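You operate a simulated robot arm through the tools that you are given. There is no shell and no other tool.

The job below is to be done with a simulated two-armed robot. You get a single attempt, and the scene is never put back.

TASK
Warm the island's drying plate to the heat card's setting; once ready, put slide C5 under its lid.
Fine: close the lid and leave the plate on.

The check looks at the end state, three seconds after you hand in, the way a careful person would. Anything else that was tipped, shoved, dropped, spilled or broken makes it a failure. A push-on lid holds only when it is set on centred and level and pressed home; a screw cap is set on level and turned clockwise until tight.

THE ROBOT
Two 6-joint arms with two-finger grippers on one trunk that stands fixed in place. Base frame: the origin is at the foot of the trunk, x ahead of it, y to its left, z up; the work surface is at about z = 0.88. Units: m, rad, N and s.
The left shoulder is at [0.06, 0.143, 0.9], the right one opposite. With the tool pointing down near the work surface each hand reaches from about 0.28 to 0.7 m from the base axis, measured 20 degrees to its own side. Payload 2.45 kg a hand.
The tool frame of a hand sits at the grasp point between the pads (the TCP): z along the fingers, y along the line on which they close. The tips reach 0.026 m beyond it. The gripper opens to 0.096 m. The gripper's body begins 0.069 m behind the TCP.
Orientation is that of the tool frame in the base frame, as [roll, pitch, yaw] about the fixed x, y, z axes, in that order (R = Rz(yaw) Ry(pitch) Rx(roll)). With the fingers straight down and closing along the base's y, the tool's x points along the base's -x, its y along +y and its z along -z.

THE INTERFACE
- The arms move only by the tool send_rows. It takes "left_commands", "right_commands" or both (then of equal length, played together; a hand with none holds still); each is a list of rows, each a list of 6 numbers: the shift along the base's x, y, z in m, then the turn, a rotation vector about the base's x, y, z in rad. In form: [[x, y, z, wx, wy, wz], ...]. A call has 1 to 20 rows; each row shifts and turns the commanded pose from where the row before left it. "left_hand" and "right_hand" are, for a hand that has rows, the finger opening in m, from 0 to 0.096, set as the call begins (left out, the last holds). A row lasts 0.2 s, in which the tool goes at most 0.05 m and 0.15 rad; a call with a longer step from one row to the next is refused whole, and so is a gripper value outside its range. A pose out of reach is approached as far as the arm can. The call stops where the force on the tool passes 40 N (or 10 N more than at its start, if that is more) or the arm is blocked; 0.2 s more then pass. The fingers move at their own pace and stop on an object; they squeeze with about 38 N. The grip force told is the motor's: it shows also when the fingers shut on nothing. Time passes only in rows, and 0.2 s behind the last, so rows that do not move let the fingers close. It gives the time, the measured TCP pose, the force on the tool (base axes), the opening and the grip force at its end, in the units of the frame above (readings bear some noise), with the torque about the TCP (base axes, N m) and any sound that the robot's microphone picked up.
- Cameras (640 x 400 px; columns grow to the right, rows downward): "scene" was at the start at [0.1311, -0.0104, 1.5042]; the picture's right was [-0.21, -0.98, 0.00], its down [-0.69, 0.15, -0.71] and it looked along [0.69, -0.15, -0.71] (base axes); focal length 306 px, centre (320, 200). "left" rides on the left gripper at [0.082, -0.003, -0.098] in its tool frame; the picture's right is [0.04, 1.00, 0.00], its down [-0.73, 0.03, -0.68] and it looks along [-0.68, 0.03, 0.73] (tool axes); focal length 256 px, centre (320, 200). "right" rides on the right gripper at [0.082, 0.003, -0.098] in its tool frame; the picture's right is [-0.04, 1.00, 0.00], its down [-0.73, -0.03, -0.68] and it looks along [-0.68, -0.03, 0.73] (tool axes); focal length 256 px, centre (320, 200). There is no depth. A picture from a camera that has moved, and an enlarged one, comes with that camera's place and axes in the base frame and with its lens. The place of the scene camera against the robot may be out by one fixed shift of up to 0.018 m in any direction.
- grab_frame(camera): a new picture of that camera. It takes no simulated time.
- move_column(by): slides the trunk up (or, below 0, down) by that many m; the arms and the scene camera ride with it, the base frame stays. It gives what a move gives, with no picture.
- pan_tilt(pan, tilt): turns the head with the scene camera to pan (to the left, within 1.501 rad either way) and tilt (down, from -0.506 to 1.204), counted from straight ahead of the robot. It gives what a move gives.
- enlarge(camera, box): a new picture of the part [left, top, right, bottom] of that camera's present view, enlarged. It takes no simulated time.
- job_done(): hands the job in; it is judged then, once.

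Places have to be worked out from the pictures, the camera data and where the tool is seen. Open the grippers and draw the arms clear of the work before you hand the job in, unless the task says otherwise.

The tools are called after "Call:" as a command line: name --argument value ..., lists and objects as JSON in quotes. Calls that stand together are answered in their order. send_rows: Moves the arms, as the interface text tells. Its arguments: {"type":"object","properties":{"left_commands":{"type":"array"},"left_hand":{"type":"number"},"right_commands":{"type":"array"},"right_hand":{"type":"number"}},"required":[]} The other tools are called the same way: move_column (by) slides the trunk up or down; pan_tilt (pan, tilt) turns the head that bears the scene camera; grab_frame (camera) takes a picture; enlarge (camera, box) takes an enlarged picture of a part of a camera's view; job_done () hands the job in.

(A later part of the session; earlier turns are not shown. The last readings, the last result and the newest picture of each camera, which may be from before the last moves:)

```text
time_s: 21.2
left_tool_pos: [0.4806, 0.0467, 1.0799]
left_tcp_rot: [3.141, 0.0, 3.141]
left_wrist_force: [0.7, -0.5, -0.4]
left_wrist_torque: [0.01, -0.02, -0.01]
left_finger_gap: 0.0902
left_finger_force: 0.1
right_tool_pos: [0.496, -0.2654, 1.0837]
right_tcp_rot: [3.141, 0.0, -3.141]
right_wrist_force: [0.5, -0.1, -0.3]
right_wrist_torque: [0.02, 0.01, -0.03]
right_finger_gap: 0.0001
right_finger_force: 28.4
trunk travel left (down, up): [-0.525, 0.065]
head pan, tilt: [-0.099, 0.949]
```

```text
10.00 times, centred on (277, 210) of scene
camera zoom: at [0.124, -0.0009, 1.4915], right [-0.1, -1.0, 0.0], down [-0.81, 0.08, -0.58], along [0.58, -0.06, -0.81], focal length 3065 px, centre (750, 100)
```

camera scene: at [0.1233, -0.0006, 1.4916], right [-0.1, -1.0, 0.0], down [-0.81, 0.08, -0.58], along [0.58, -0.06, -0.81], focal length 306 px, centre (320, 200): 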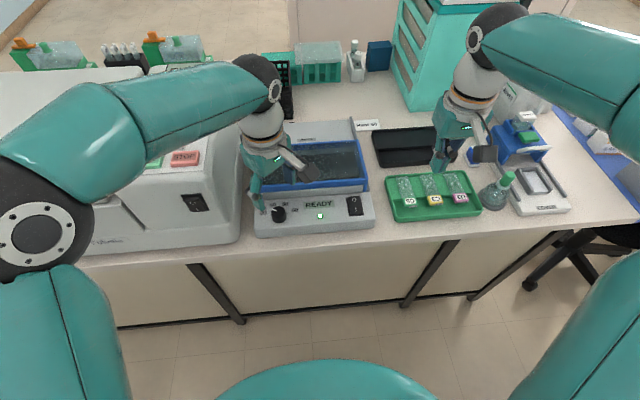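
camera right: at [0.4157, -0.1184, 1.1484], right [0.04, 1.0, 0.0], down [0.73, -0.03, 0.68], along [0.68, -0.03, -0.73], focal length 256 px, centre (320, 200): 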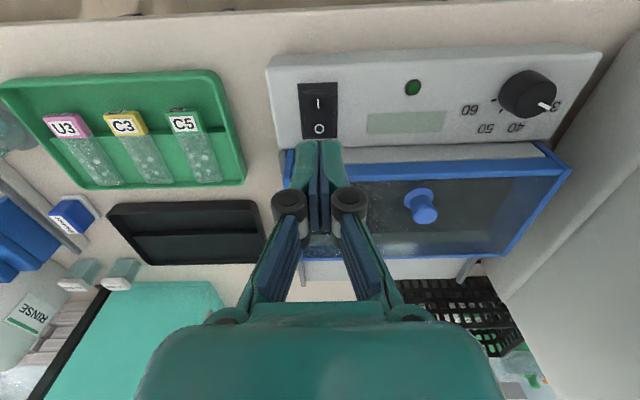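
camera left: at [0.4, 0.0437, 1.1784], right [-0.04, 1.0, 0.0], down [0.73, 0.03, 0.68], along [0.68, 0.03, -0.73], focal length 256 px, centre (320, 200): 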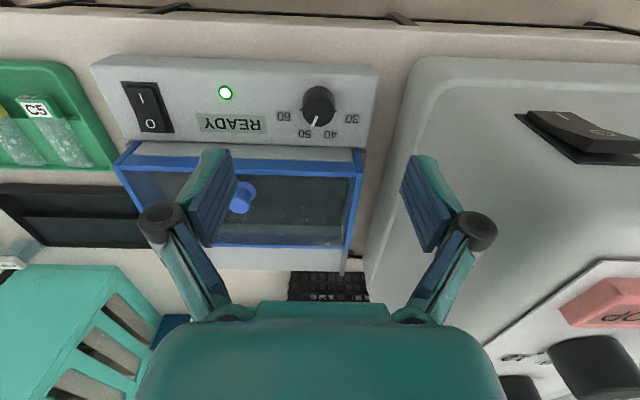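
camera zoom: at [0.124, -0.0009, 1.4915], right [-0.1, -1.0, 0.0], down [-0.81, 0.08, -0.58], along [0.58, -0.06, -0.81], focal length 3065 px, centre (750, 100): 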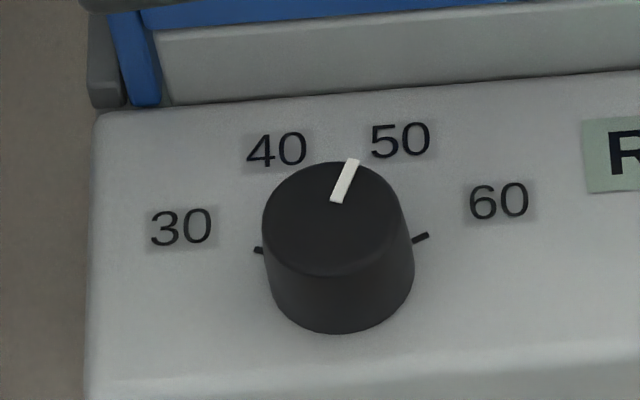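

The display is READY again, and the pointer (about -19°) lines up with the 50 mark (about -20°, with the 30/60 ticks at ±60°). Next I study the lid and its rails to see how it opens.

Call:
enlarge --camera "scene" --box '[240, 110, 390, 205]'

Call:
enlarge --camera "left" --box '[90, 120, 410, 300]'

Call:
grab_frame --camera "right"

```text
4.21 times, centred on (315, 158) of scene
camera zoom: at [0.124, -0.0009, 1.4915], right [-0.1, -1.0, 0.0], down [-0.81, 0.08, -0.58], along [0.58, -0.06, -0.81], focal length 1291 px, centre (341, 379)
```

zoom: 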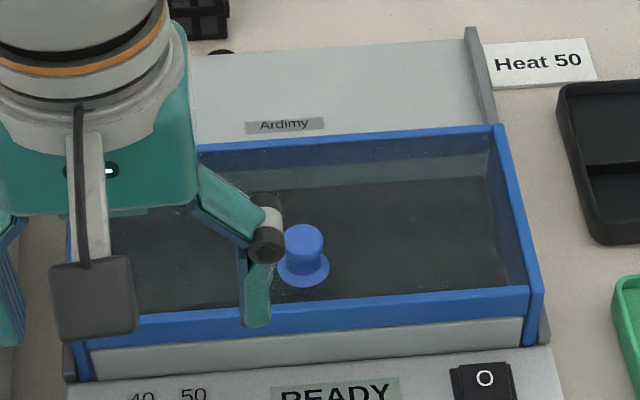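

```text
2.00 times, centred on (250, 210) of left
camera zoom: at [0.4, 0.0437, 1.1784], right [-0.04, 1.0, 0.0], down [0.73, 0.03, 0.68], along [0.68, 0.03, -0.73], focal length 512 px, centre (460, 180)
```

zoom: 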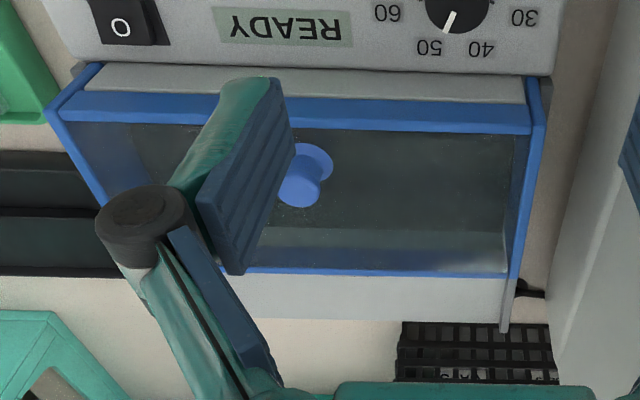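

```text
taken
camera right: at [0.4142, -0.2615, 1.182], right [0.04, 1.0, 0.0], down [0.73, -0.03, 0.68], along [0.68, -0.03, -0.73], focal length 256 px, centre (320, 200)
```

right: 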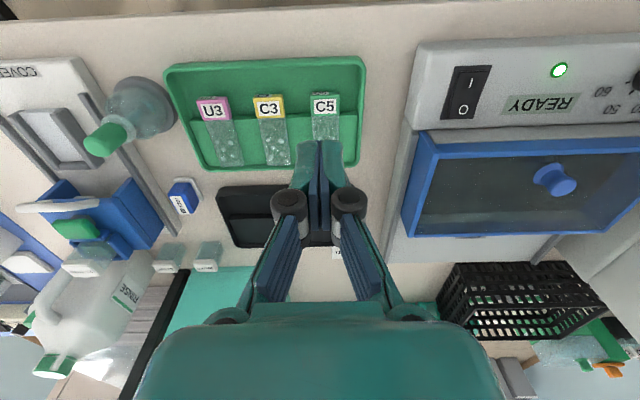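

I triangulate the lid's knob top at about (0.586, -0.031, 0.988). To understand how the lid rides on its rails, I swing the right wrist camera to look at it from the right side.

Call:
send_rows --right_commands '[[0.0085, -0.004, 0.0, 0, 0, 0.15], [0.0085, -0.004, 0.0, 0, 0, 0.15], [0.0085, -0.004, 0.0, 0, 0, 0.15], [0.0085, -0.004, 0.0, 0, 0, 0.15], [0.0085, -0.004, 0.0, 0, 0, 0.15], [0.0085, -0.004, 0.0, 0, 0, 0.15], [0.0085, -0.004, 0.0, 0, 0, 0.15], [0.0085, -0.004, 0.0, 0, 0, 0.15], [0.0085, -0.004, 0.0, 0, 0, 0.15], [0.0085, -0.004, 0.0, 0, 0, 0.15], [0, 0, 0, 0, 0, 0]]' --left_commands '[[-0.008, 0.012, 0.02, 0, 0, 0], [-0.008, 0.012, 0.02, 0, 0, 0], [-0.008, 0.012, 0.02, 0, 0, 0], [-0.008, 0.012, 0.02, 0, 0, 0], [0, 0.012, 0.02, 0, 0, 0], [0, 0, 0, 0, 0, 0], [0, 0, 0, 0, 0, 0], [0, 0, 0, 0, 0, 0], [0, 0, 0, 0, 0, 0], [0, 0, 0, 0, 0, 0], [0, 0, 0, 0, 0, 0]]'

Call:
grab_frame --camera "right"

Call:
enlarge --camera "scene" --box '[240, 100, 400, 240]'

```text
time_s: 23.6
left_tool_pos: [0.4495, 0.1049, 1.1812]
left_tcp_rot: [-3.139, 0.001, 3.137]
left_wrist_force: [-0.6, 0.4, 0.1]
left_wrist_torque: [0.01, -0.05, -0.03]
left_finger_gap: 0.0903
left_finger_force: 0.0
right_tool_pos: [0.5811, -0.3064, 1.0812]
right_tcp_rot: [3.14, 0.001, -1.641]
right_wrist_force: [-0.1, 0.4, 0.2]
right_wrist_torque: [0.02, -0.02, -0.04]
right_finger_gap: 0.0002
right_finger_force: 28.3
trunk travel left (down, up): [-0.525, 0.065]
head pan, tilt: [-0.099, 0.949]
```

```text
taken
camera right: at [0.5714, -0.3876, 1.179], right [-0.99, 0.11, 0.0], down [0.08, 0.73, 0.68], along [0.07, 0.67, -0.73], focal length 256 px, centre (320, 200)
```

right: 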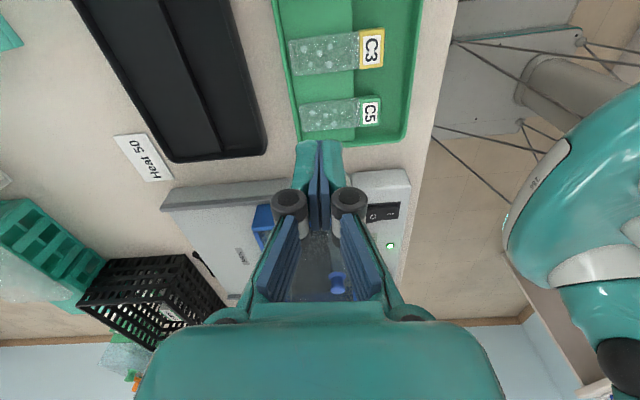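

```text
2.86 times, centred on (320, 170) of scene
camera zoom: at [0.1237, -0.0008, 1.4915], right [-0.1, -1.0, 0.0], down [-0.81, 0.08, -0.58], along [0.58, -0.06, -0.81], focal length 876 px, centre (320, 286)
```

zoom: 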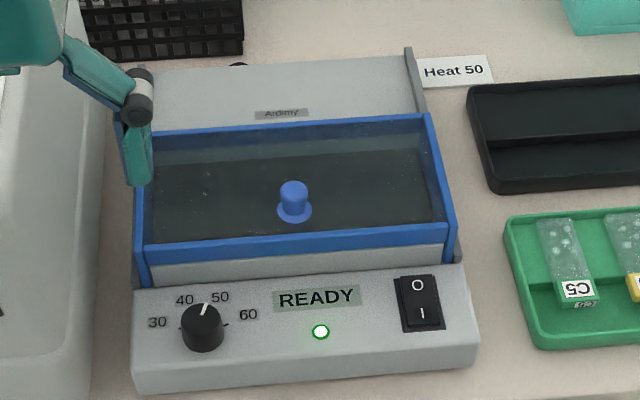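

The lid sits between two grey rails that run on behind it for about 0.10 m, so it slides back (away from me). I return the right hand to its normal pose off to the right and bring the left hand over the lid knob for a close look.

Call:
send_rows --right_commands '[[-0.012, -0.004, 0.008, 0, 0, -0.15], [-0.012, -0.004, 0.008, 0, 0, -0.15], [-0.012, -0.004, 0.008, 0, 0, -0.15], [-0.012, -0.004, 0.008, 0, 0, -0.15], [-0.012, -0.004, 0.008, 0, 0, -0.15], [-0.012, -0.004, 0.008, 0, 0, -0.15], [-0.012, -0.004, 0.008, 0, 0, -0.15], [-0.012, -0.004, 0.008, 0, 0, -0.15], [-0.012, -0.004, 0.008, 0, 0, -0.15], [-0.012, -0.004, 0.008, 0, 0, -0.15], [0, 0, 0, 0, 0, 0]]' --left_commands '[[0, 0, 0, 0, 0, 0], [0, 0, 0, 0, 0, 0], [0, 0, 0, 0, 0, 0], [0, 0, 0, 0, 0, 0], [0, 0, 0, 0, 0, 0], [0.016, -0.027, -0.024, 0, 0, 0], [0.016, -0.027, -0.024, 0, 0, 0], [0.016, -0.027, -0.024, 0, 0, 0], [0.016, -0.027, -0.024, 0, 0, 0], [0.016, -0.027, -0.024, 0, 0, 0], [0, 0, 0, 0, 0, 0]]'

Call:
grab_frame --camera "left"

Call:
grab_frame --camera "right"

Call:
grab_frame --camera "scene"

```text
time_s: 26.0
left_tool_pos: [0.527, -0.0277, 1.0587]
left_tcp_rot: [-3.141, 0.001, 3.138]
left_wrist_force: [-0.2, -0.4, 0.1]
left_wrist_torque: [0.01, 0.03, 0.01]
left_finger_gap: 0.0901
left_finger_force: 0.0
right_tool_pos: [0.4599, -0.3441, 1.1615]
right_tcp_rot: [-3.142, -0.001, 3.141]
right_wrist_force: [-0.2, -0.5, 0.2]
right_wrist_torque: [-0.01, 0.0, 0.02]
right_finger_gap: 0.0
right_finger_force: 28.7
trunk travel left (down, up): [-0.525, 0.065]
head pan, tilt: [-0.099, 0.949]
```

```text
taken
camera left: at [0.4455, -0.0302, 1.1579], right [-0.04, 1.0, 0.0], down [0.73, 0.03, 0.68], along [0.68, 0.02, -0.73], focal length 256 px, centre (320, 200)
```

left: 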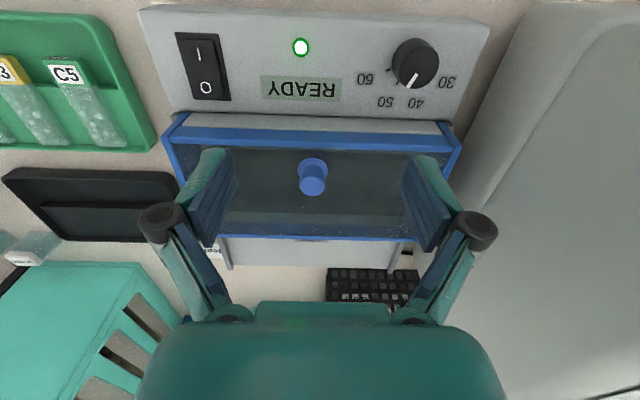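

```text
taken
camera right: at [0.3782, -0.3405, 1.2594], right [0.04, 1.0, 0.0], down [0.73, -0.03, 0.68], along [0.68, -0.03, -0.73], focal length 256 px, centre (320, 200)
```

right: 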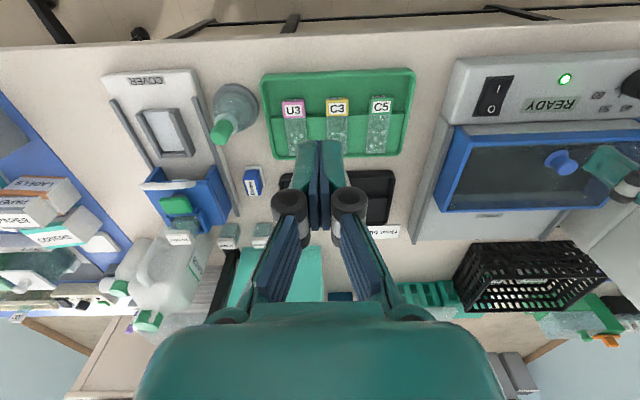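

```text
taken
camera scene: at [0.1237, -0.0003, 1.4915], right [-0.1, -1.0, 0.0], down [-0.81, 0.08, -0.58], along [0.58, -0.06, -0.81], focal length 306 px, centre (320, 200)
```

scene: 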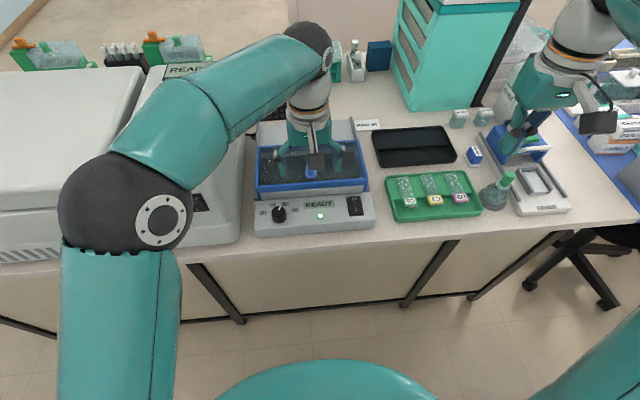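

Zoom on the lid from directly above with the left camera.

Call:
enlarge --camera "left" --box '[150, 90, 480, 296]'

Call:
enlarge --camera "left" --box '[264, 135, 360, 195]'

Call:
enlarge --camera "right" --box '[400, 100, 640, 250]'

```text
1.94 times, centred on (315, 193) of left
camera zoom: at [0.4455, -0.0302, 1.1579], right [-0.04, 1.0, 0.0], down [0.73, 0.03, 0.68], along [0.68, 0.02, -0.73], focal length 496 px, centre (330, 214)
```

zoom: 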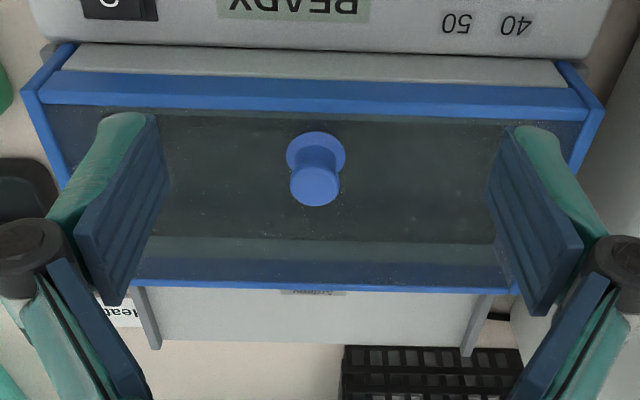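

```text
6.67 times, centred on (312, 165) of left
camera zoom: at [0.4455, -0.0302, 1.1579], right [-0.04, 1.0, 0.0], down [0.73, 0.03, 0.68], along [0.68, 0.02, -0.73], focal length 1707 px, centre (373, 433)
```

zoom: 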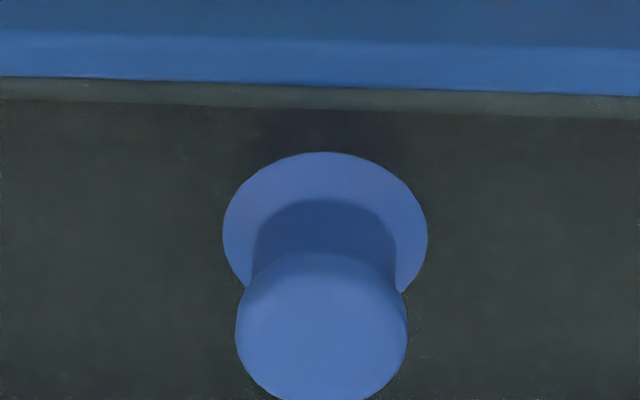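

```text
2.67 times, centred on (520, 175) of right
camera zoom: at [0.3782, -0.3405, 1.2594], right [0.04, 1.0, 0.0], down [0.73, -0.03, 0.68], along [0.68, -0.03, -0.73], focal length 683 px, centre (-213, 267)
```

zoom: 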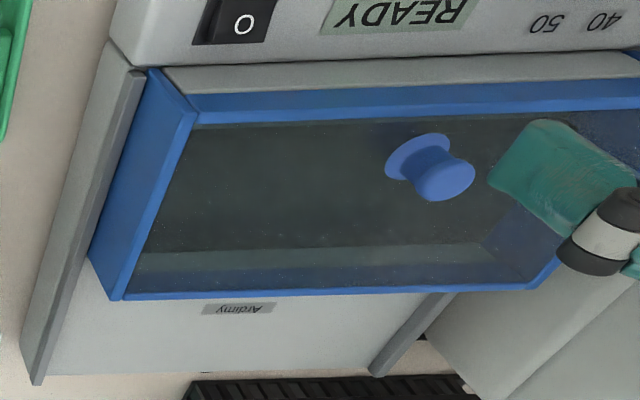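

The knob is 22 mm wide from z≈0.969 to 0.989 at (0.585, -0.033); the lid's top is about z=0.966. Opening means pushing toward x≈0.68, near the reach limit, so I raise the column a little for more reach.

Call:
move_column --by 0.06

Call:
send_rows --left_commands '[[0.01, 0, -0.01, 0, -0.1, 0], [0.01, 0, -0.01, 0, -0.1, 0], [0.01, 0, -0.01, 0, -0.1, 0], [0.01, 0, -0.01, 0, -0.1, 0], [0.005, -0.0025, -0.01, 0, -0.05, 0], [0, 0, 0, 0, 0, 0]]' --left_hand 0.06

Call:
grab_frame --camera "left"

Call:
grab_frame --camera "scene"

```text
time_s: 27.0
left_tool_pos: [0.5259, -0.0275, 1.1198]
left_tcp_rot: [-3.141, -0.001, 3.137]
left_wrist_force: [0.1, -0.5, 0.4]
left_wrist_torque: [0.02, 0.01, 0.05]
left_finger_gap: 0.0901
left_finger_force: 0.0
right_tool_pos: [0.4593, -0.344, 1.2206]
right_tcp_rot: [3.141, 0.0, -3.14]
right_wrist_force: [0.2, 0.1, 0.1]
right_wrist_torque: [-0.01, 0.0, 0.04]
right_finger_gap: 0.0
right_finger_force: 28.7
trunk travel left (down, up): [-0.585, 0.005]
head pan, tilt: [-0.099, 0.949]
```

```text
time_s: 28.4
left_tool_pos: [0.5723, -0.0307, 1.0708]
left_tcp_rot: [3.141, 0.451, 3.138]
left_wrist_force: [-0.5, 0.4, 0.2]
left_wrist_torque: [-0.02, 0.02, 0.0]
left_finger_gap: 0.0599
left_finger_force: 0.1
right_tool_pos: [0.4603, -0.3457, 1.2215]
right_tcp_rot: [3.141, 0.001, 3.14]
right_wrist_force: [0.7, -0.6, 0.0]
right_wrist_torque: [-0.01, -0.01, -0.01]
right_finger_gap: 0.0
right_finger_force: 28.9
trunk travel left (down, up): [-0.585, 0.005]
head pan, tilt: [-0.099, 0.949]
```

```text
taken
camera left: at [0.4562, -0.0329, 1.1226], right [-0.03, 1.0, -0.02], down [0.36, 0.03, 0.93], along [0.93, 0.02, -0.37], focal length 256 px, centre (320, 200)
```

left: 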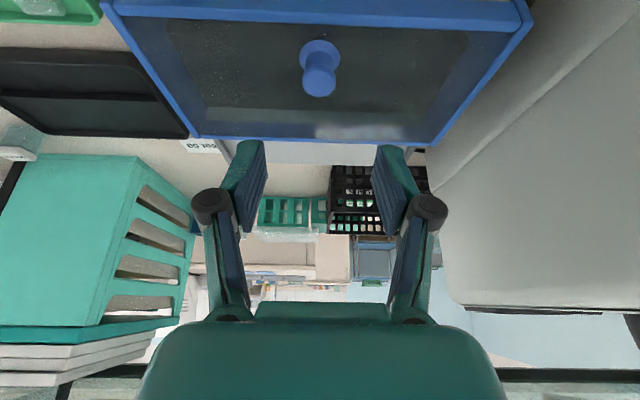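

```text
taken
camera scene: at [0.1238, -0.0009, 1.5515], right [-0.1, -1.0, 0.0], down [-0.81, 0.08, -0.58], along [0.58, -0.06, -0.81], focal length 306 px, centre (320, 200)
```

scene: 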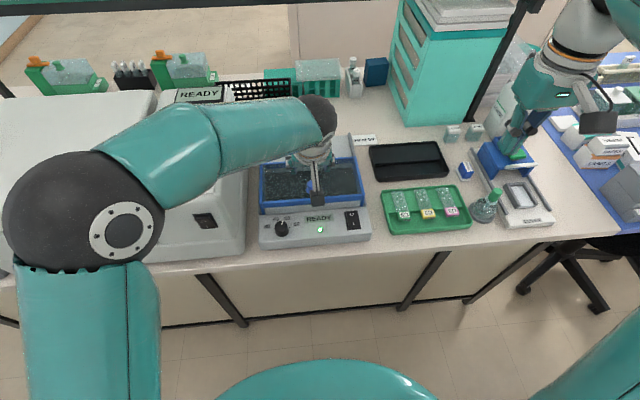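

Knob still computes to (0.584, -0.033). I lower the tilted, open fingers so they straddle the knob with tips just above the flange.

Call:
send_rows --left_commands '[[0.003, -0.0025, -0.03, 0, 0, 0], [0, 0, -0.025, 0, 0, 0], [0, 0, -0.01, 0, 0, 0], [0, 0, -0.005, 0, 0, 0], [0, 0, 0, 0, 0, 0]]' --left_hand 0.05

Call:
grab_frame --camera "left"

Call:
enlarge --camera "scene" --box '[240, 110, 390, 250]'

```text
time_s: 29.6
left_tool_pos: [0.5759, -0.0324, 0.9992]
left_tcp_rot: [3.138, 0.449, 3.138]
left_wrist_force: [-0.4, -1.0, 0.4]
left_wrist_torque: [0.01, -0.04, 0.03]
left_finger_gap: 0.0501
left_finger_force: 0.0
right_tool_pos: [0.4599, -0.3451, 1.2214]
right_tcp_rot: [-3.141, 0.002, 3.142]
right_wrist_force: [0.1, -0.3, 0.2]
right_wrist_torque: [0.0, -0.01, 0.02]
right_finger_gap: 0.0
right_finger_force: 28.6
trunk travel left (down, up): [-0.585, 0.005]
head pan, tilt: [-0.099, 0.949]
```

```text
taken
camera left: at [0.4593, -0.0352, 1.0528], right [-0.03, 1.0, -0.02], down [0.37, 0.03, 0.93], along [0.93, 0.02, -0.37], focal length 256 px, centre (320, 200)
```

left: 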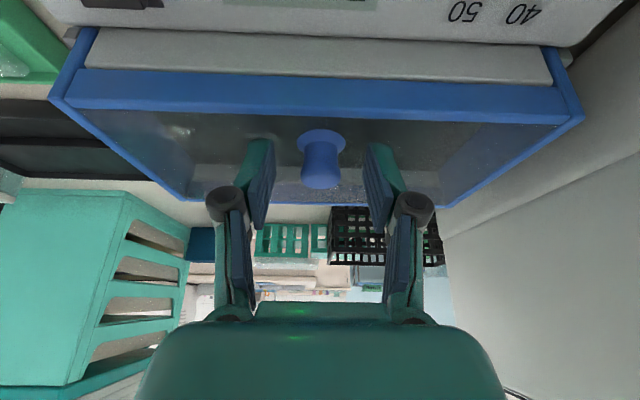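

```text
2.86 times, centred on (315, 180) of scene
camera zoom: at [0.1239, -0.001, 1.5515], right [-0.1, -1.0, 0.0], down [-0.81, 0.08, -0.58], along [0.58, -0.06, -0.81], focal length 876 px, centre (334, 257)
```

zoom: 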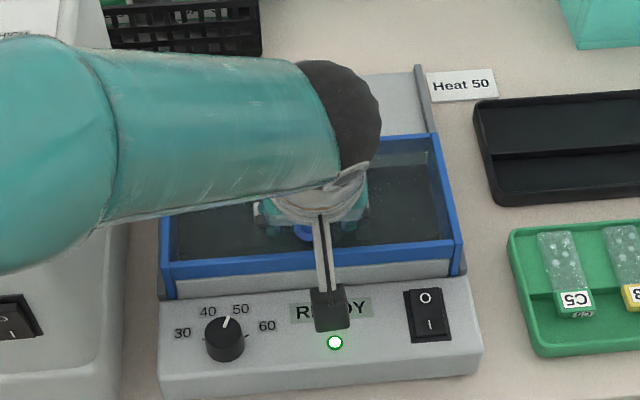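

The knob is between the pads. I close on it and check the grip width.

Call:
send_rows --left_commands '[[0, 0, 0, 0, 0, 0], [0, 0, 0, 0, 0, 0]]' --left_hand 0.0

Call:
grab_frame --camera "left"

```text
time_s: 30.2
left_tool_pos: [0.5744, -0.0317, 1.0002]
left_tcp_rot: [3.139, 0.449, 3.137]
left_wrist_force: [-1.0, 2.7, 0.2]
left_wrist_torque: [-0.02, 0.0, 0.03]
left_finger_gap: 0.0194
left_finger_force: 44.5
right_tool_pos: [0.4604, -0.3447, 1.2205]
right_tcp_rot: [-3.14, -0.001, 3.14]
right_wrist_force: [0.6, 0.6, 0.0]
right_wrist_torque: [0.01, 0.0, 0.0]
right_finger_gap: 0.0004
right_finger_force: 28.4
trunk travel left (down, up): [-0.585, 0.005]
head pan, tilt: [-0.099, 0.949]
```

```text
taken
camera left: at [0.4595, -0.0348, 1.0528], right [-0.03, 1.0, -0.02], down [0.37, 0.03, 0.93], along [0.93, 0.03, -0.37], focal length 256 px, centre (320, 200)
```

left: 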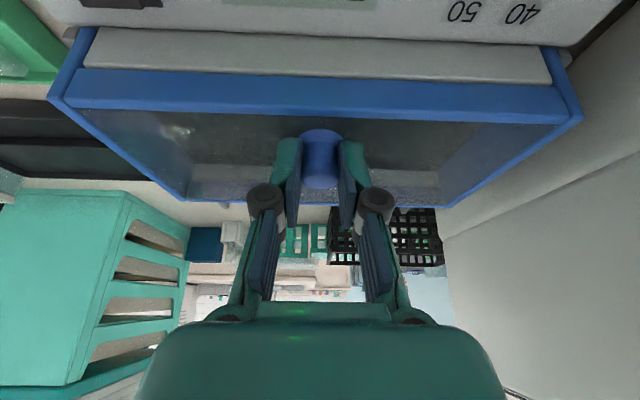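

Gripped firmly at 19 mm. I test sliding the lid back by 1 cm in small steps, watching force and whether the base stays put.

Call:
send_rows --left_commands '[[0.004, 0, 0, 0, 0, 0], [0.004, 0, 0, 0, 0, 0], [0.004, 0, 0, 0, 0, 0], [0, 0, 0, 0, 0, 0]]'

Call:
enlarge --camera "scene" --box '[240, 110, 390, 250]'

Call:
grab_frame --camera "left"

```text
time_s: 31.2
left_tool_pos: [0.5887, -0.0314, 0.9994]
left_tcp_rot: [3.141, 0.448, 3.139]
left_wrist_force: [-1.0, 6.2, 0.3]
left_wrist_torque: [0.07, 0.27, 0.07]
left_finger_gap: 0.0194
left_finger_force: 44.6
right_tool_pos: [0.461, -0.3424, 1.2209]
right_tcp_rot: [-3.141, -0.001, 3.141]
right_wrist_force: [-0.6, 0.1, 0.6]
right_wrist_torque: [-0.03, 0.03, 0.06]
right_finger_gap: 0.0001
right_finger_force: 28.5
trunk travel left (down, up): [-0.585, 0.005]
head pan, tilt: [-0.099, 0.949]
```

```text
2.86 times, centred on (315, 180) of scene
camera zoom: at [0.1238, 0.0, 1.5515], right [-0.1, -1.0, 0.0], down [-0.81, 0.08, -0.58], along [0.58, -0.06, -0.81], focal length 876 px, centre (334, 257)
```

zoom: 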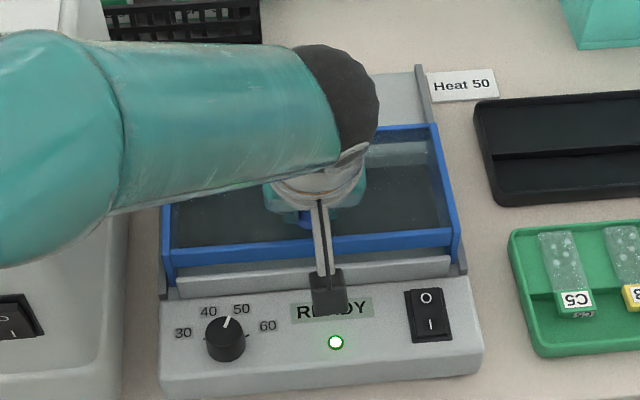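

```text
taken
camera left: at [0.4721, -0.0348, 1.0527], right [-0.03, 1.0, -0.02], down [0.37, 0.03, 0.93], along [0.93, 0.03, -0.37], focal length 256 px, centre (320, 200)
```

left: 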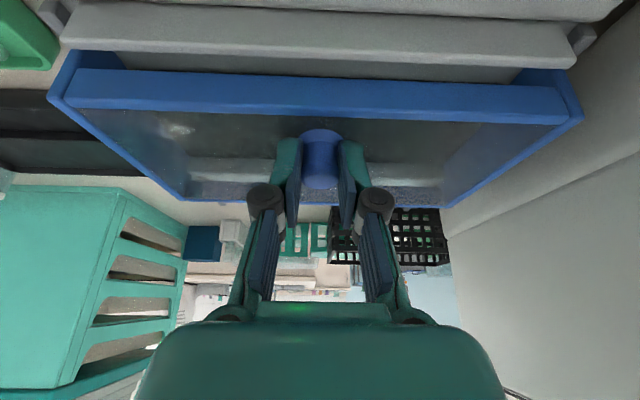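

The lid slides freely on its rails (1 N) and the base hasn't moved. I continue pushing it back about 7 cm more.

Call:
send_rows --left_commands '[[0.01, 0.0003, 0, 0, 0, 0], [0.01, 0.0003, 0, 0, 0, 0], [0.01, 0.0003, 0, 0, 0, 0], [0.01, 0.0003, 0, 0, 0, 0], [0.01, 0.0003, 0, 0, 0, 0], [0.01, 0.0003, 0, 0, 0, 0], [0.01, 0.0003, 0, 0, 0, 0], [0, 0, 0, 0, 0, 0]]'

Call:
enlarge --camera "scene" --box '[240, 90, 400, 250]'

Call:
grab_frame --camera "left"

```text
time_s: 33.0
left_tool_pos: [0.6571, -0.0323, 0.9984]
left_tcp_rot: [3.14, 0.452, 3.137]
left_wrist_force: [1.5, -8.4, -0.9]
left_wrist_torque: [-0.15, -0.07, -0.08]
left_finger_gap: 0.0194
left_finger_force: 44.2
right_tool_pos: [0.4604, -0.3465, 1.2195]
right_tcp_rot: [3.14, 0.0, 3.14]
right_wrist_force: [-0.3, -0.3, -0.4]
right_wrist_torque: [0.0, 0.0, -0.02]
right_finger_gap: 0.0
right_finger_force: 28.8
trunk travel left (down, up): [-0.585, 0.005]
head pan, tilt: [-0.099, 0.949]
```

```text
2.50 times, centred on (320, 170) of scene
camera zoom: at [0.1243, -0.0023, 1.5515], right [-0.1, -1.0, 0.0], down [-0.81, 0.08, -0.58], along [0.58, -0.06, -0.81], focal length 766 px, centre (320, 275)
```

zoom: 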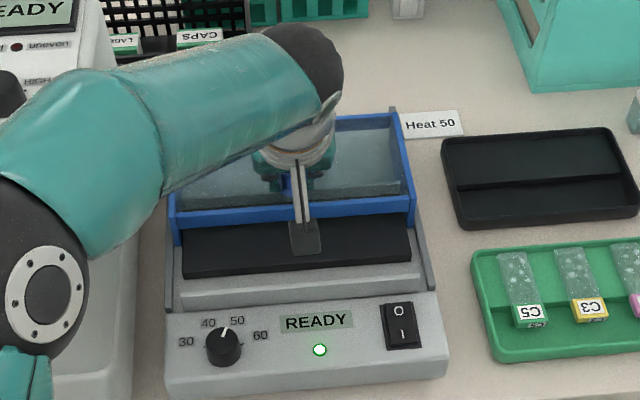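

```text
taken
camera left: at [0.5413, -0.0346, 1.0527], right [-0.03, 1.0, -0.02], down [0.37, 0.03, 0.93], along [0.93, 0.02, -0.37], focal length 256 px, centre (320, 200)
```

left: 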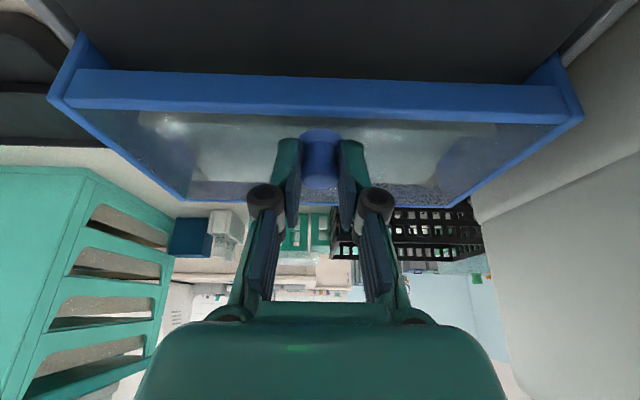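

The black plate is exposed by about 8 cm; the small sideways force came from my y compensation, which I undo while sliding a last centimetre.

Call:
send_rows --left_commands '[[0.005, -0.0006, 0, 0, 0, 0], [0.005, -0.0006, 0, 0, 0, 0], [0.004, 0, 0, 0, 0, 0], [0, 0, 0, 0, 0, 0]]'

Call:
enlarge --camera "scene" --box '[240, 90, 400, 250]'

```text
time_s: 34.0
left_tool_pos: [0.6712, -0.0318, 0.9996]
left_tcp_rot: [3.139, 0.449, 3.137]
left_wrist_force: [0.5, -0.8, -1.6]
left_wrist_torque: [0.02, -0.13, -0.02]
left_finger_gap: 0.0192
left_finger_force: 44.9
right_tool_pos: [0.4617, -0.3446, 1.2213]
right_tcp_rot: [3.141, 0.001, -3.142]
right_wrist_force: [-0.1, 0.1, 0.0]
right_wrist_torque: [0.0, -0.01, 0.0]
right_finger_gap: 0.0
right_finger_force: 28.0
trunk travel left (down, up): [-0.585, 0.005]
head pan, tilt: [-0.099, 0.949]
```

```text
2.50 times, centred on (320, 170) of scene
camera zoom: at [0.1241, -0.0011, 1.5515], right [-0.1, -1.0, 0.0], down [-0.81, 0.08, -0.58], along [0.58, -0.06, -0.81], focal length 766 px, centre (320, 275)
```

zoom: 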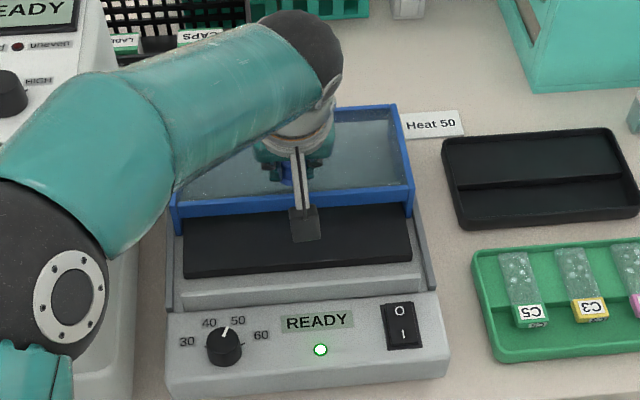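

The lid is back about 9.6 cm with no load. I release the knob, retreat along the finger axis, and park the left hand up-left with the tool upright.

Call:
send_rows --left_commands '[[0, 0, 0, 0, 0, 0], [0, 0, 0, 0, 0, 0]]' --left_hand 0.06

Call:
send_rows --left_commands '[[-0.013, 0, 0.027, 0, 0, 0], [-0.018, 0, 0.036, 0, 0, 0], [-0.03, 0.01, 0.03, 0, 0.1, 0], [-0.035, 0.015, 0.025, 0, 0.1, 0], [-0.035, 0.025, 0.02, 0, 0.1, 0], [-0.035, 0.03, 0.015, 0, 0.1, 0], [-0.035, 0.03, 0.015, 0, 0.05, 0], [-0.02, 0.03, 0.01, 0, 0, 0], [0, 0, 0, 0, 0, 0]]' --left_hand 0.09

Call:
grab_frame --camera "scene"

Call:
enlarge --camera "scene" --box '[240, 90, 400, 250]'

Call:
grab_frame --camera "left"

```text
time_s: 34.6
left_tool_pos: [0.6726, -0.0321, 1.0]
left_tcp_rot: [3.14, 0.447, 3.138]
left_wrist_force: [-0.6, -0.4, 0.2]
left_wrist_torque: [0.02, -0.04, -0.03]
left_finger_gap: 0.0599
left_finger_force: 0.0
right_tool_pos: [0.4599, -0.3454, 1.2215]
right_tcp_rot: [-3.141, 0.001, 3.14]
right_wrist_force: [-0.2, -0.3, -0.2]
right_wrist_torque: [-0.02, -0.02, -0.05]
right_finger_gap: 0.0004
right_finger_force: 28.8
trunk travel left (down, up): [-0.585, 0.005]
head pan, tilt: [-0.099, 0.949]
```

```text
time_s: 36.6
left_tool_pos: [0.4483, 0.1075, 1.1747]
left_tcp_rot: [-3.141, -0.001, 3.139]
left_wrist_force: [-1.2, -0.7, 0.5]
left_wrist_torque: [0.02, 0.0, 0.01]
left_finger_gap: 0.0901
left_finger_force: 0.1
right_tool_pos: [0.4601, -0.3464, 1.2204]
right_tcp_rot: [3.141, -0.001, 3.141]
right_wrist_force: [-0.6, -0.4, -0.4]
right_wrist_torque: [0.01, -0.02, 0.0]
right_finger_gap: 0.0
right_finger_force: 28.9
trunk travel left (down, up): [-0.585, 0.005]
head pan, tilt: [-0.099, 0.949]
```

```text
taken
camera scene: at [0.1244, -0.0014, 1.5514], right [-0.1, -1.0, 0.0], down [-0.81, 0.08, -0.58], along [0.58, -0.06, -0.81], focal length 306 px, centre (320, 200)
```

scene: 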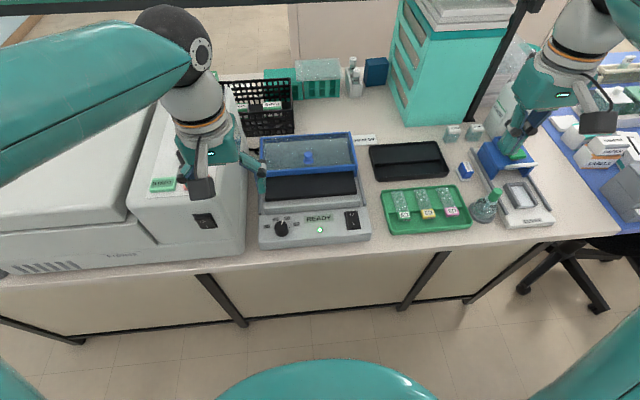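

```text
2.50 times, centred on (320, 170) of scene
camera zoom: at [0.1244, -0.0014, 1.5514], right [-0.1, -1.0, 0.0], down [-0.81, 0.08, -0.58], along [0.58, -0.06, -0.81], focal length 766 px, centre (320, 275)
```

zoom: 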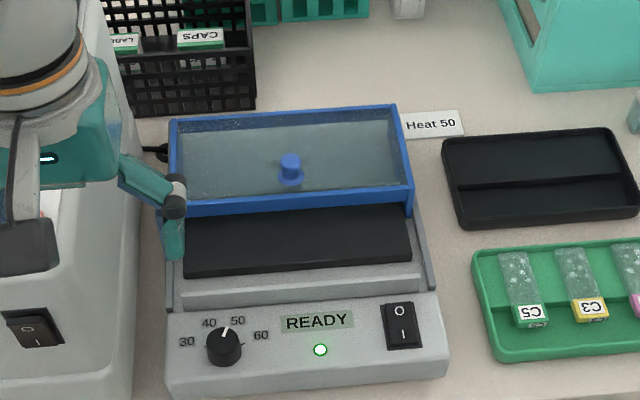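

```text
taken
camera left: at [0.3661, 0.1044, 1.2736], right [-0.04, 1.0, 0.0], down [0.73, 0.03, 0.68], along [0.68, 0.02, -0.74], focal length 256 px, centre (320, 200)
```

left: 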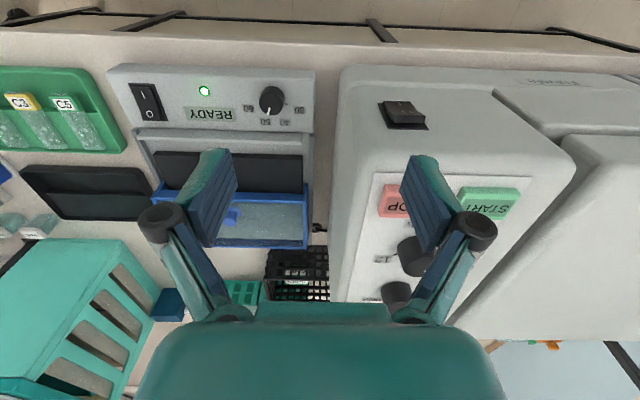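

The lid stays open, exposing the black plate; display still READY. Now I bring the right hand above slide C5, opening the fingers, for a close look.

Call:
send_rows --right_commands '[[0.008, 0.017, -0.034, 0, 0, 0], [0.008, 0.017, -0.034, 0, 0, 0], [0.008, 0.017, -0.034, 0, 0, 0], [0.008, 0.017, -0.034, 0, 0, 0], [0.008, 0.017, -0.034, 0, 0, 0], [0, 0, 0, 0, 0, 0]]' --right_hand 0.06

Call:
grab_frame --camera "right"

Call:
enlarge --camera "right" --box '[230, 50, 390, 150]'

Call:
enlarge --camera "right" --box '[400, 40, 640, 190]'

```text
time_s: 38.0
left_tool_pos: [0.4471, 0.1083, 1.1754]
left_tcp_rot: [-3.141, 0.0, 3.138]
left_wrist_force: [0.3, 0.0, 0.2]
left_wrist_torque: [-0.02, 0.0, 0.01]
left_finger_gap: 0.0898
left_finger_force: 0.1
right_tool_pos: [0.5007, -0.2558, 1.0507]
right_tcp_rot: [-3.141, -0.001, 3.141]
right_wrist_force: [-0.3, 0.0, 0.0]
right_wrist_torque: [-0.03, -0.01, 0.02]
right_finger_gap: 0.0601
right_finger_force: 0.1
trunk travel left (down, up): [-0.585, 0.005]
head pan, tilt: [-0.099, 0.949]
```

```text
taken
camera right: at [0.4197, -0.2526, 1.1489], right [0.04, 1.0, 0.0], down [0.73, -0.03, 0.68], along [0.68, -0.03, -0.73], focal length 256 px, centre (320, 200)
```

right: 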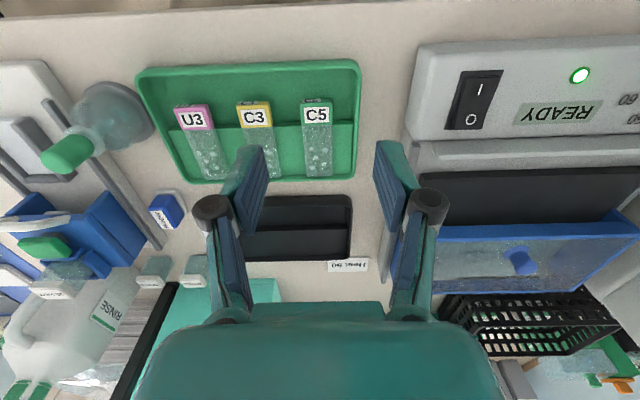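

```text
4.00 times, centred on (310, 100) of right
camera zoom: at [0.4197, -0.2526, 1.1489], right [0.04, 1.0, 0.0], down [0.73, -0.03, 0.68], along [0.68, -0.03, -0.73], focal length 1024 px, centre (360, 600)
```

zoom: 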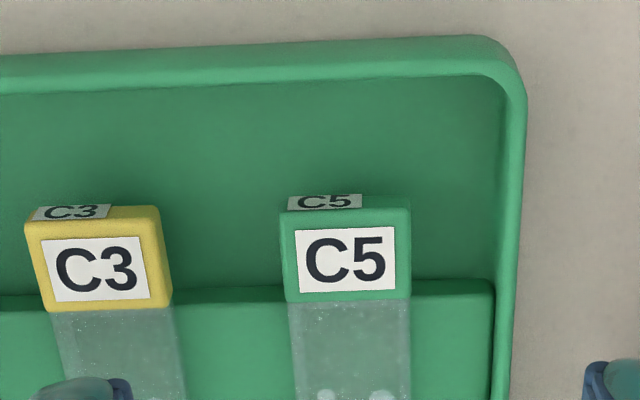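

```text
2.67 times, centred on (520, 115) of right
camera zoom: at [0.4197, -0.2526, 1.1489], right [0.04, 1.0, 0.0], down [0.73, -0.03, 0.68], along [0.68, -0.03, -0.73], focal length 683 px, centre (-213, 427)
```

zoom: 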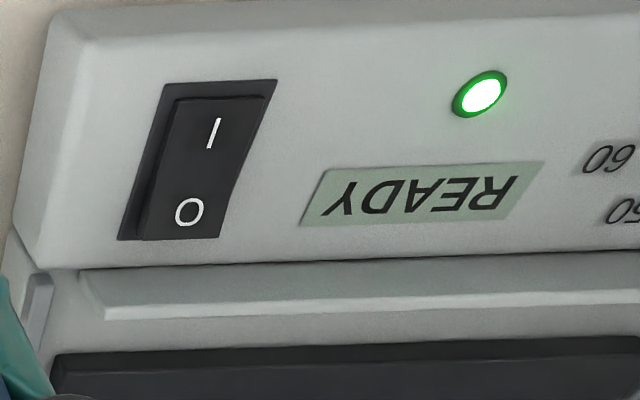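

Slide C5's label block is about 32 mm wide and 22 mm long, centred near (0.532, -0.261) with its top at z≈0.90, overhanging the tray's low part. Before picking it up, I look at the open plate from above with the right camera to measure the space; the left hand rises out of the way.

Call:
send_rows --left_commands '[[-0.015, 0.01, 0.04, 0, 0, 0], [-0.015, 0.01, 0.04, 0, 0, 0], [-0.015, 0.01, 0.04, 0, 0, 0], [0, 0, 0, 0, 0, 0], [0, 0, 0, 0, 0, 0], [0, 0, 0, 0, 0, 0], [0, 0, 0, 0, 0, 0]]' --right_commands '[[0, 0, 0.04, 0, 0, 0], [0, 0.035, 0.02, 0, 0, 0], [0, 0.04, 0, 0, 0, 0], [0, 0.04, 0, 0, 0, 0], [0, 0.04, 0, 0, 0, 0], [0, 0.04, 0, 0, 0, 0], [0, 0, 0, 0, 0, 0]]' --right_hand 0.096

Call:
grab_frame --camera "right"

Call:
enlarge --camera "right" --box '[160, 60, 480, 260]'

Call:
enlarge --camera "scene" --box '[240, 120, 400, 220]'

```text
time_s: 39.6
left_tool_pos: [0.4006, 0.139, 1.2951]
left_tcp_rot: [-3.141, 0.0, 3.137]
left_wrist_force: [-0.2, -1.0, 0.2]
left_wrist_torque: [0.02, -0.01, 0.01]
left_finger_gap: 0.09
left_finger_force: 0.1
right_tool_pos: [0.4994, -0.0647, 1.1121]
right_tcp_rot: [3.139, 0.0, 3.142]
right_wrist_force: [0.4, 0.2, -0.6]
right_wrist_torque: [0.02, -0.01, 0.0]
right_finger_gap: 0.0961
right_finger_force: 0.1
trunk travel left (down, up): [-0.585, 0.005]
head pan, tilt: [-0.099, 0.949]
```

```text
taken
camera right: at [0.4179, -0.0611, 1.2103], right [0.04, 1.0, 0.0], down [0.73, -0.03, 0.68], along [0.68, -0.03, -0.73], focal length 256 px, centre (320, 200)
```

right: 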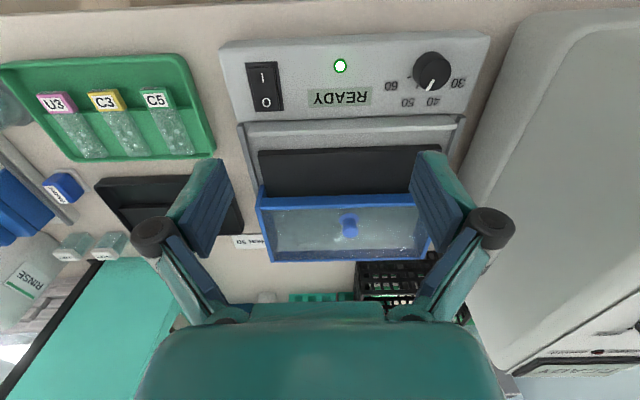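

```text
2.00 times, centred on (320, 160) of right
camera zoom: at [0.4179, -0.0611, 1.2103], right [0.04, 1.0, 0.0], down [0.73, -0.03, 0.68], along [0.68, -0.03, -0.73], focal length 512 px, centre (320, 280)
```

zoom: 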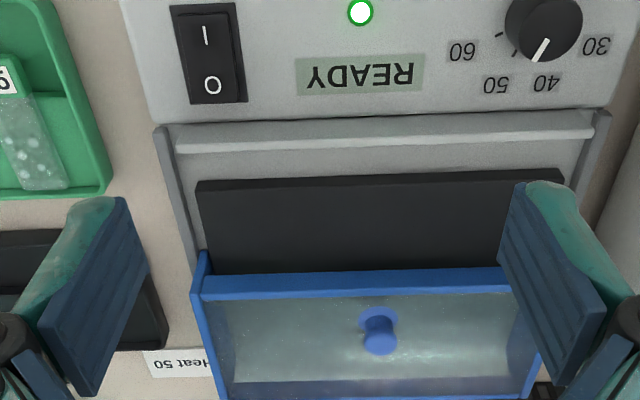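

```text
4.00 times, centred on (320, 170) of scene
camera zoom: at [0.1237, -0.0017, 1.5515], right [-0.1, -1.0, 0.0], down [-0.81, 0.08, -0.58], along [0.58, -0.06, -0.81], focal length 1226 px, centre (320, 320)
```

zoom: 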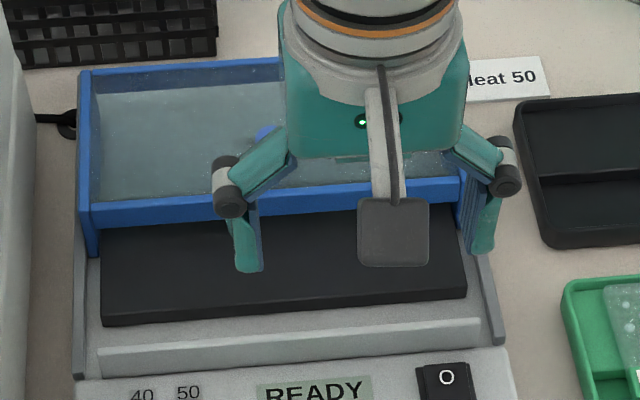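

The plate slab top is at z≈0.927 with its near edge at x≈0.60, and the lid bar (underside ≈0.951) is at x≈0.645. To see the slide's side profile (whether the label block hangs below the glass), I turn the right wrist camera to look sideways at C5 from the plate side.

Call:
send_rows --right_commands '[[0.007, -0.0125, -0.01, 0, 0, -0.15], [0.007, -0.0125, -0.01, 0, 0, -0.15], [0.007, -0.0125, -0.01, 0, 0, -0.15], [0.007, -0.0125, -0.01, 0, 0, -0.15], [0.007, -0.0125, -0.01, 0, 0, -0.15], [0.007, -0.0125, -0.01, 0, 0, -0.15], [0.007, -0.0125, -0.01, 0, 0, -0.15], [0.007, -0.0125, -0.01, 0, 0, -0.15], [0.007, -0.0125, -0.01, 0, 0, -0.15], [0.007, -0.0125, -0.01, 0, 0, -0.15], [0, 0, -0.009, -0.125, 0, 0], [0, 0, -0.009, -0.125, 0, 0], [0, 0, -0.009, -0.125, 0, 0], [0, 0, -0.009, -0.125, 0, 0], [0, 0, 0, 0, 0, 0]]' --right_hand 0.096

Call:
grab_frame --camera "right"

Call:
grab_frame --camera "scene"

```text
time_s: 42.8
left_tool_pos: [0.4017, 0.1409, 1.2959]
left_tcp_rot: [3.141, -0.001, 3.139]
left_wrist_force: [-0.6, 0.0, 0.4]
left_wrist_torque: [0.02, -0.02, 0.02]
left_finger_gap: 0.0901
left_finger_force: 0.0
right_tool_pos: [0.5691, -0.1904, 0.9756]
right_tcp_rot: [-3.101, 0.5, 1.652]
right_wrist_force: [-1.1, -0.2, 0.6]
right_wrist_torque: [0.04, 0.01, 0.01]
right_finger_gap: 0.0958
right_finger_force: 0.0
trunk travel left (down, up): [-0.585, 0.005]
head pan, tilt: [-0.099, 0.949]
```

```text
taken
camera right: at [0.5668, -0.071, 1.0224], right [1.0, 0.03, -0.02], down [0.02, -0.32, 0.95], along [0.02, -0.95, -0.32], focal length 256 px, centre (320, 200)
```

right: 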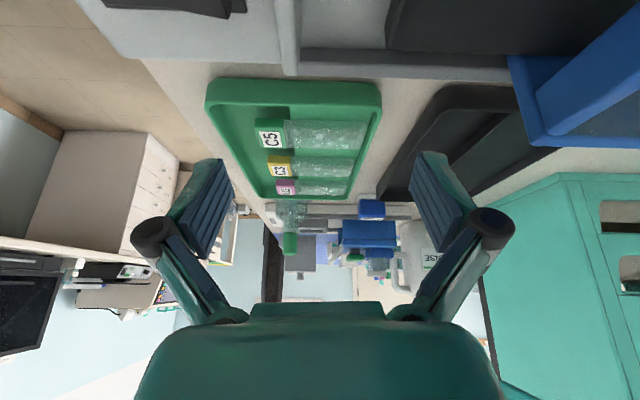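

```text
taken
camera scene: at [0.1237, -0.0011, 1.5515], right [-0.1, -1.0, 0.0], down [-0.81, 0.08, -0.58], along [0.58, -0.06, -0.81], focal length 306 px, centre (320, 200)
```

scene: 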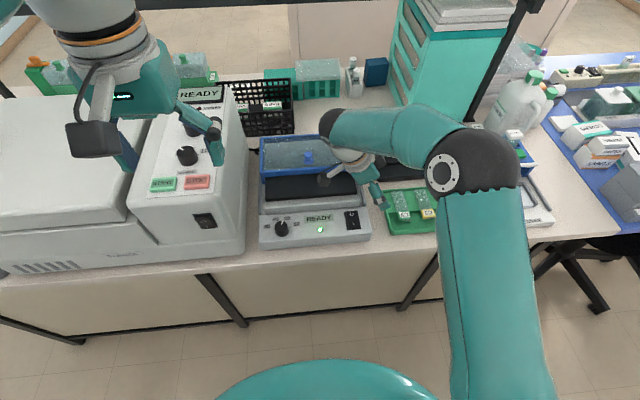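

Good side-on view (upside down). I enlarge the slides and the plate edge.

Call:
enlarge --camera "right" --box '[195, 70, 395, 205]'

Call:
enlarge --camera "right" --box '[235, 100, 395, 170]'

Call:
enlarge --camera "right" --box '[200, 0, 640, 150]'

```text
2.96 times, centred on (295, 138) of right
camera zoom: at [0.5668, -0.071, 1.0224], right [1.0, 0.03, -0.02], down [0.02, -0.32, 0.95], along [0.02, -0.95, -0.32], focal length 758 px, centre (394, 385)
```

zoom: 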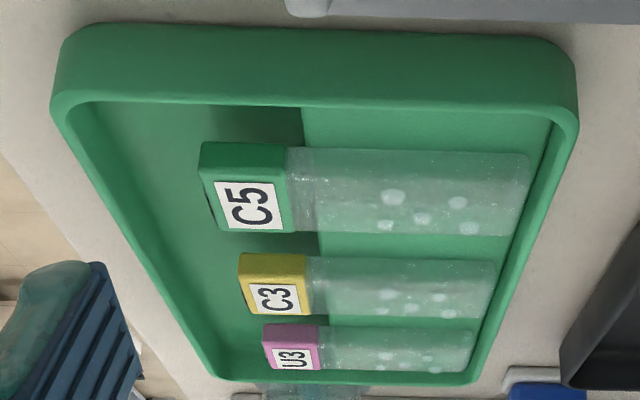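

```text
4.00 times, centred on (315, 135) of right
camera zoom: at [0.5668, -0.071, 1.0224], right [1.0, 0.03, -0.02], down [0.02, -0.32, 0.95], along [0.02, -0.95, -0.32], focal length 1024 px, centre (340, 460)
```

zoom: 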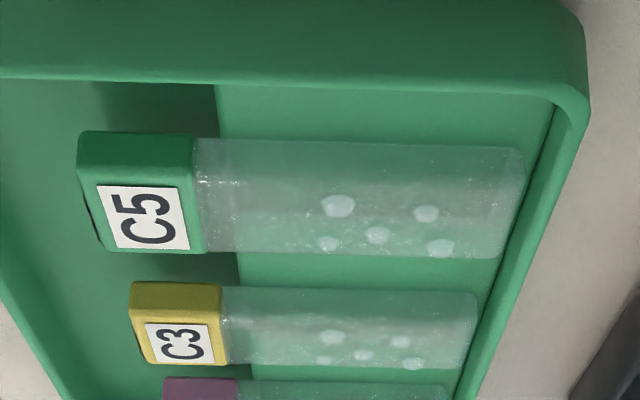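

```text
1.45 times, centred on (420, 75) of right
camera zoom: at [0.5668, -0.071, 1.0224], right [1.0, 0.03, -0.02], down [0.02, -0.32, 0.95], along [0.02, -0.95, -0.32], focal length 372 px, centre (174, 382)
```

zoom: 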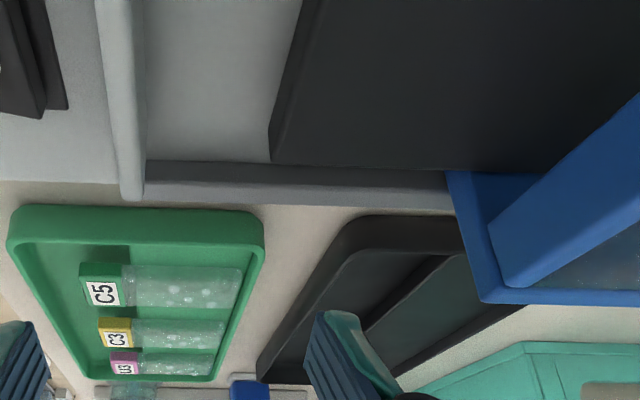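

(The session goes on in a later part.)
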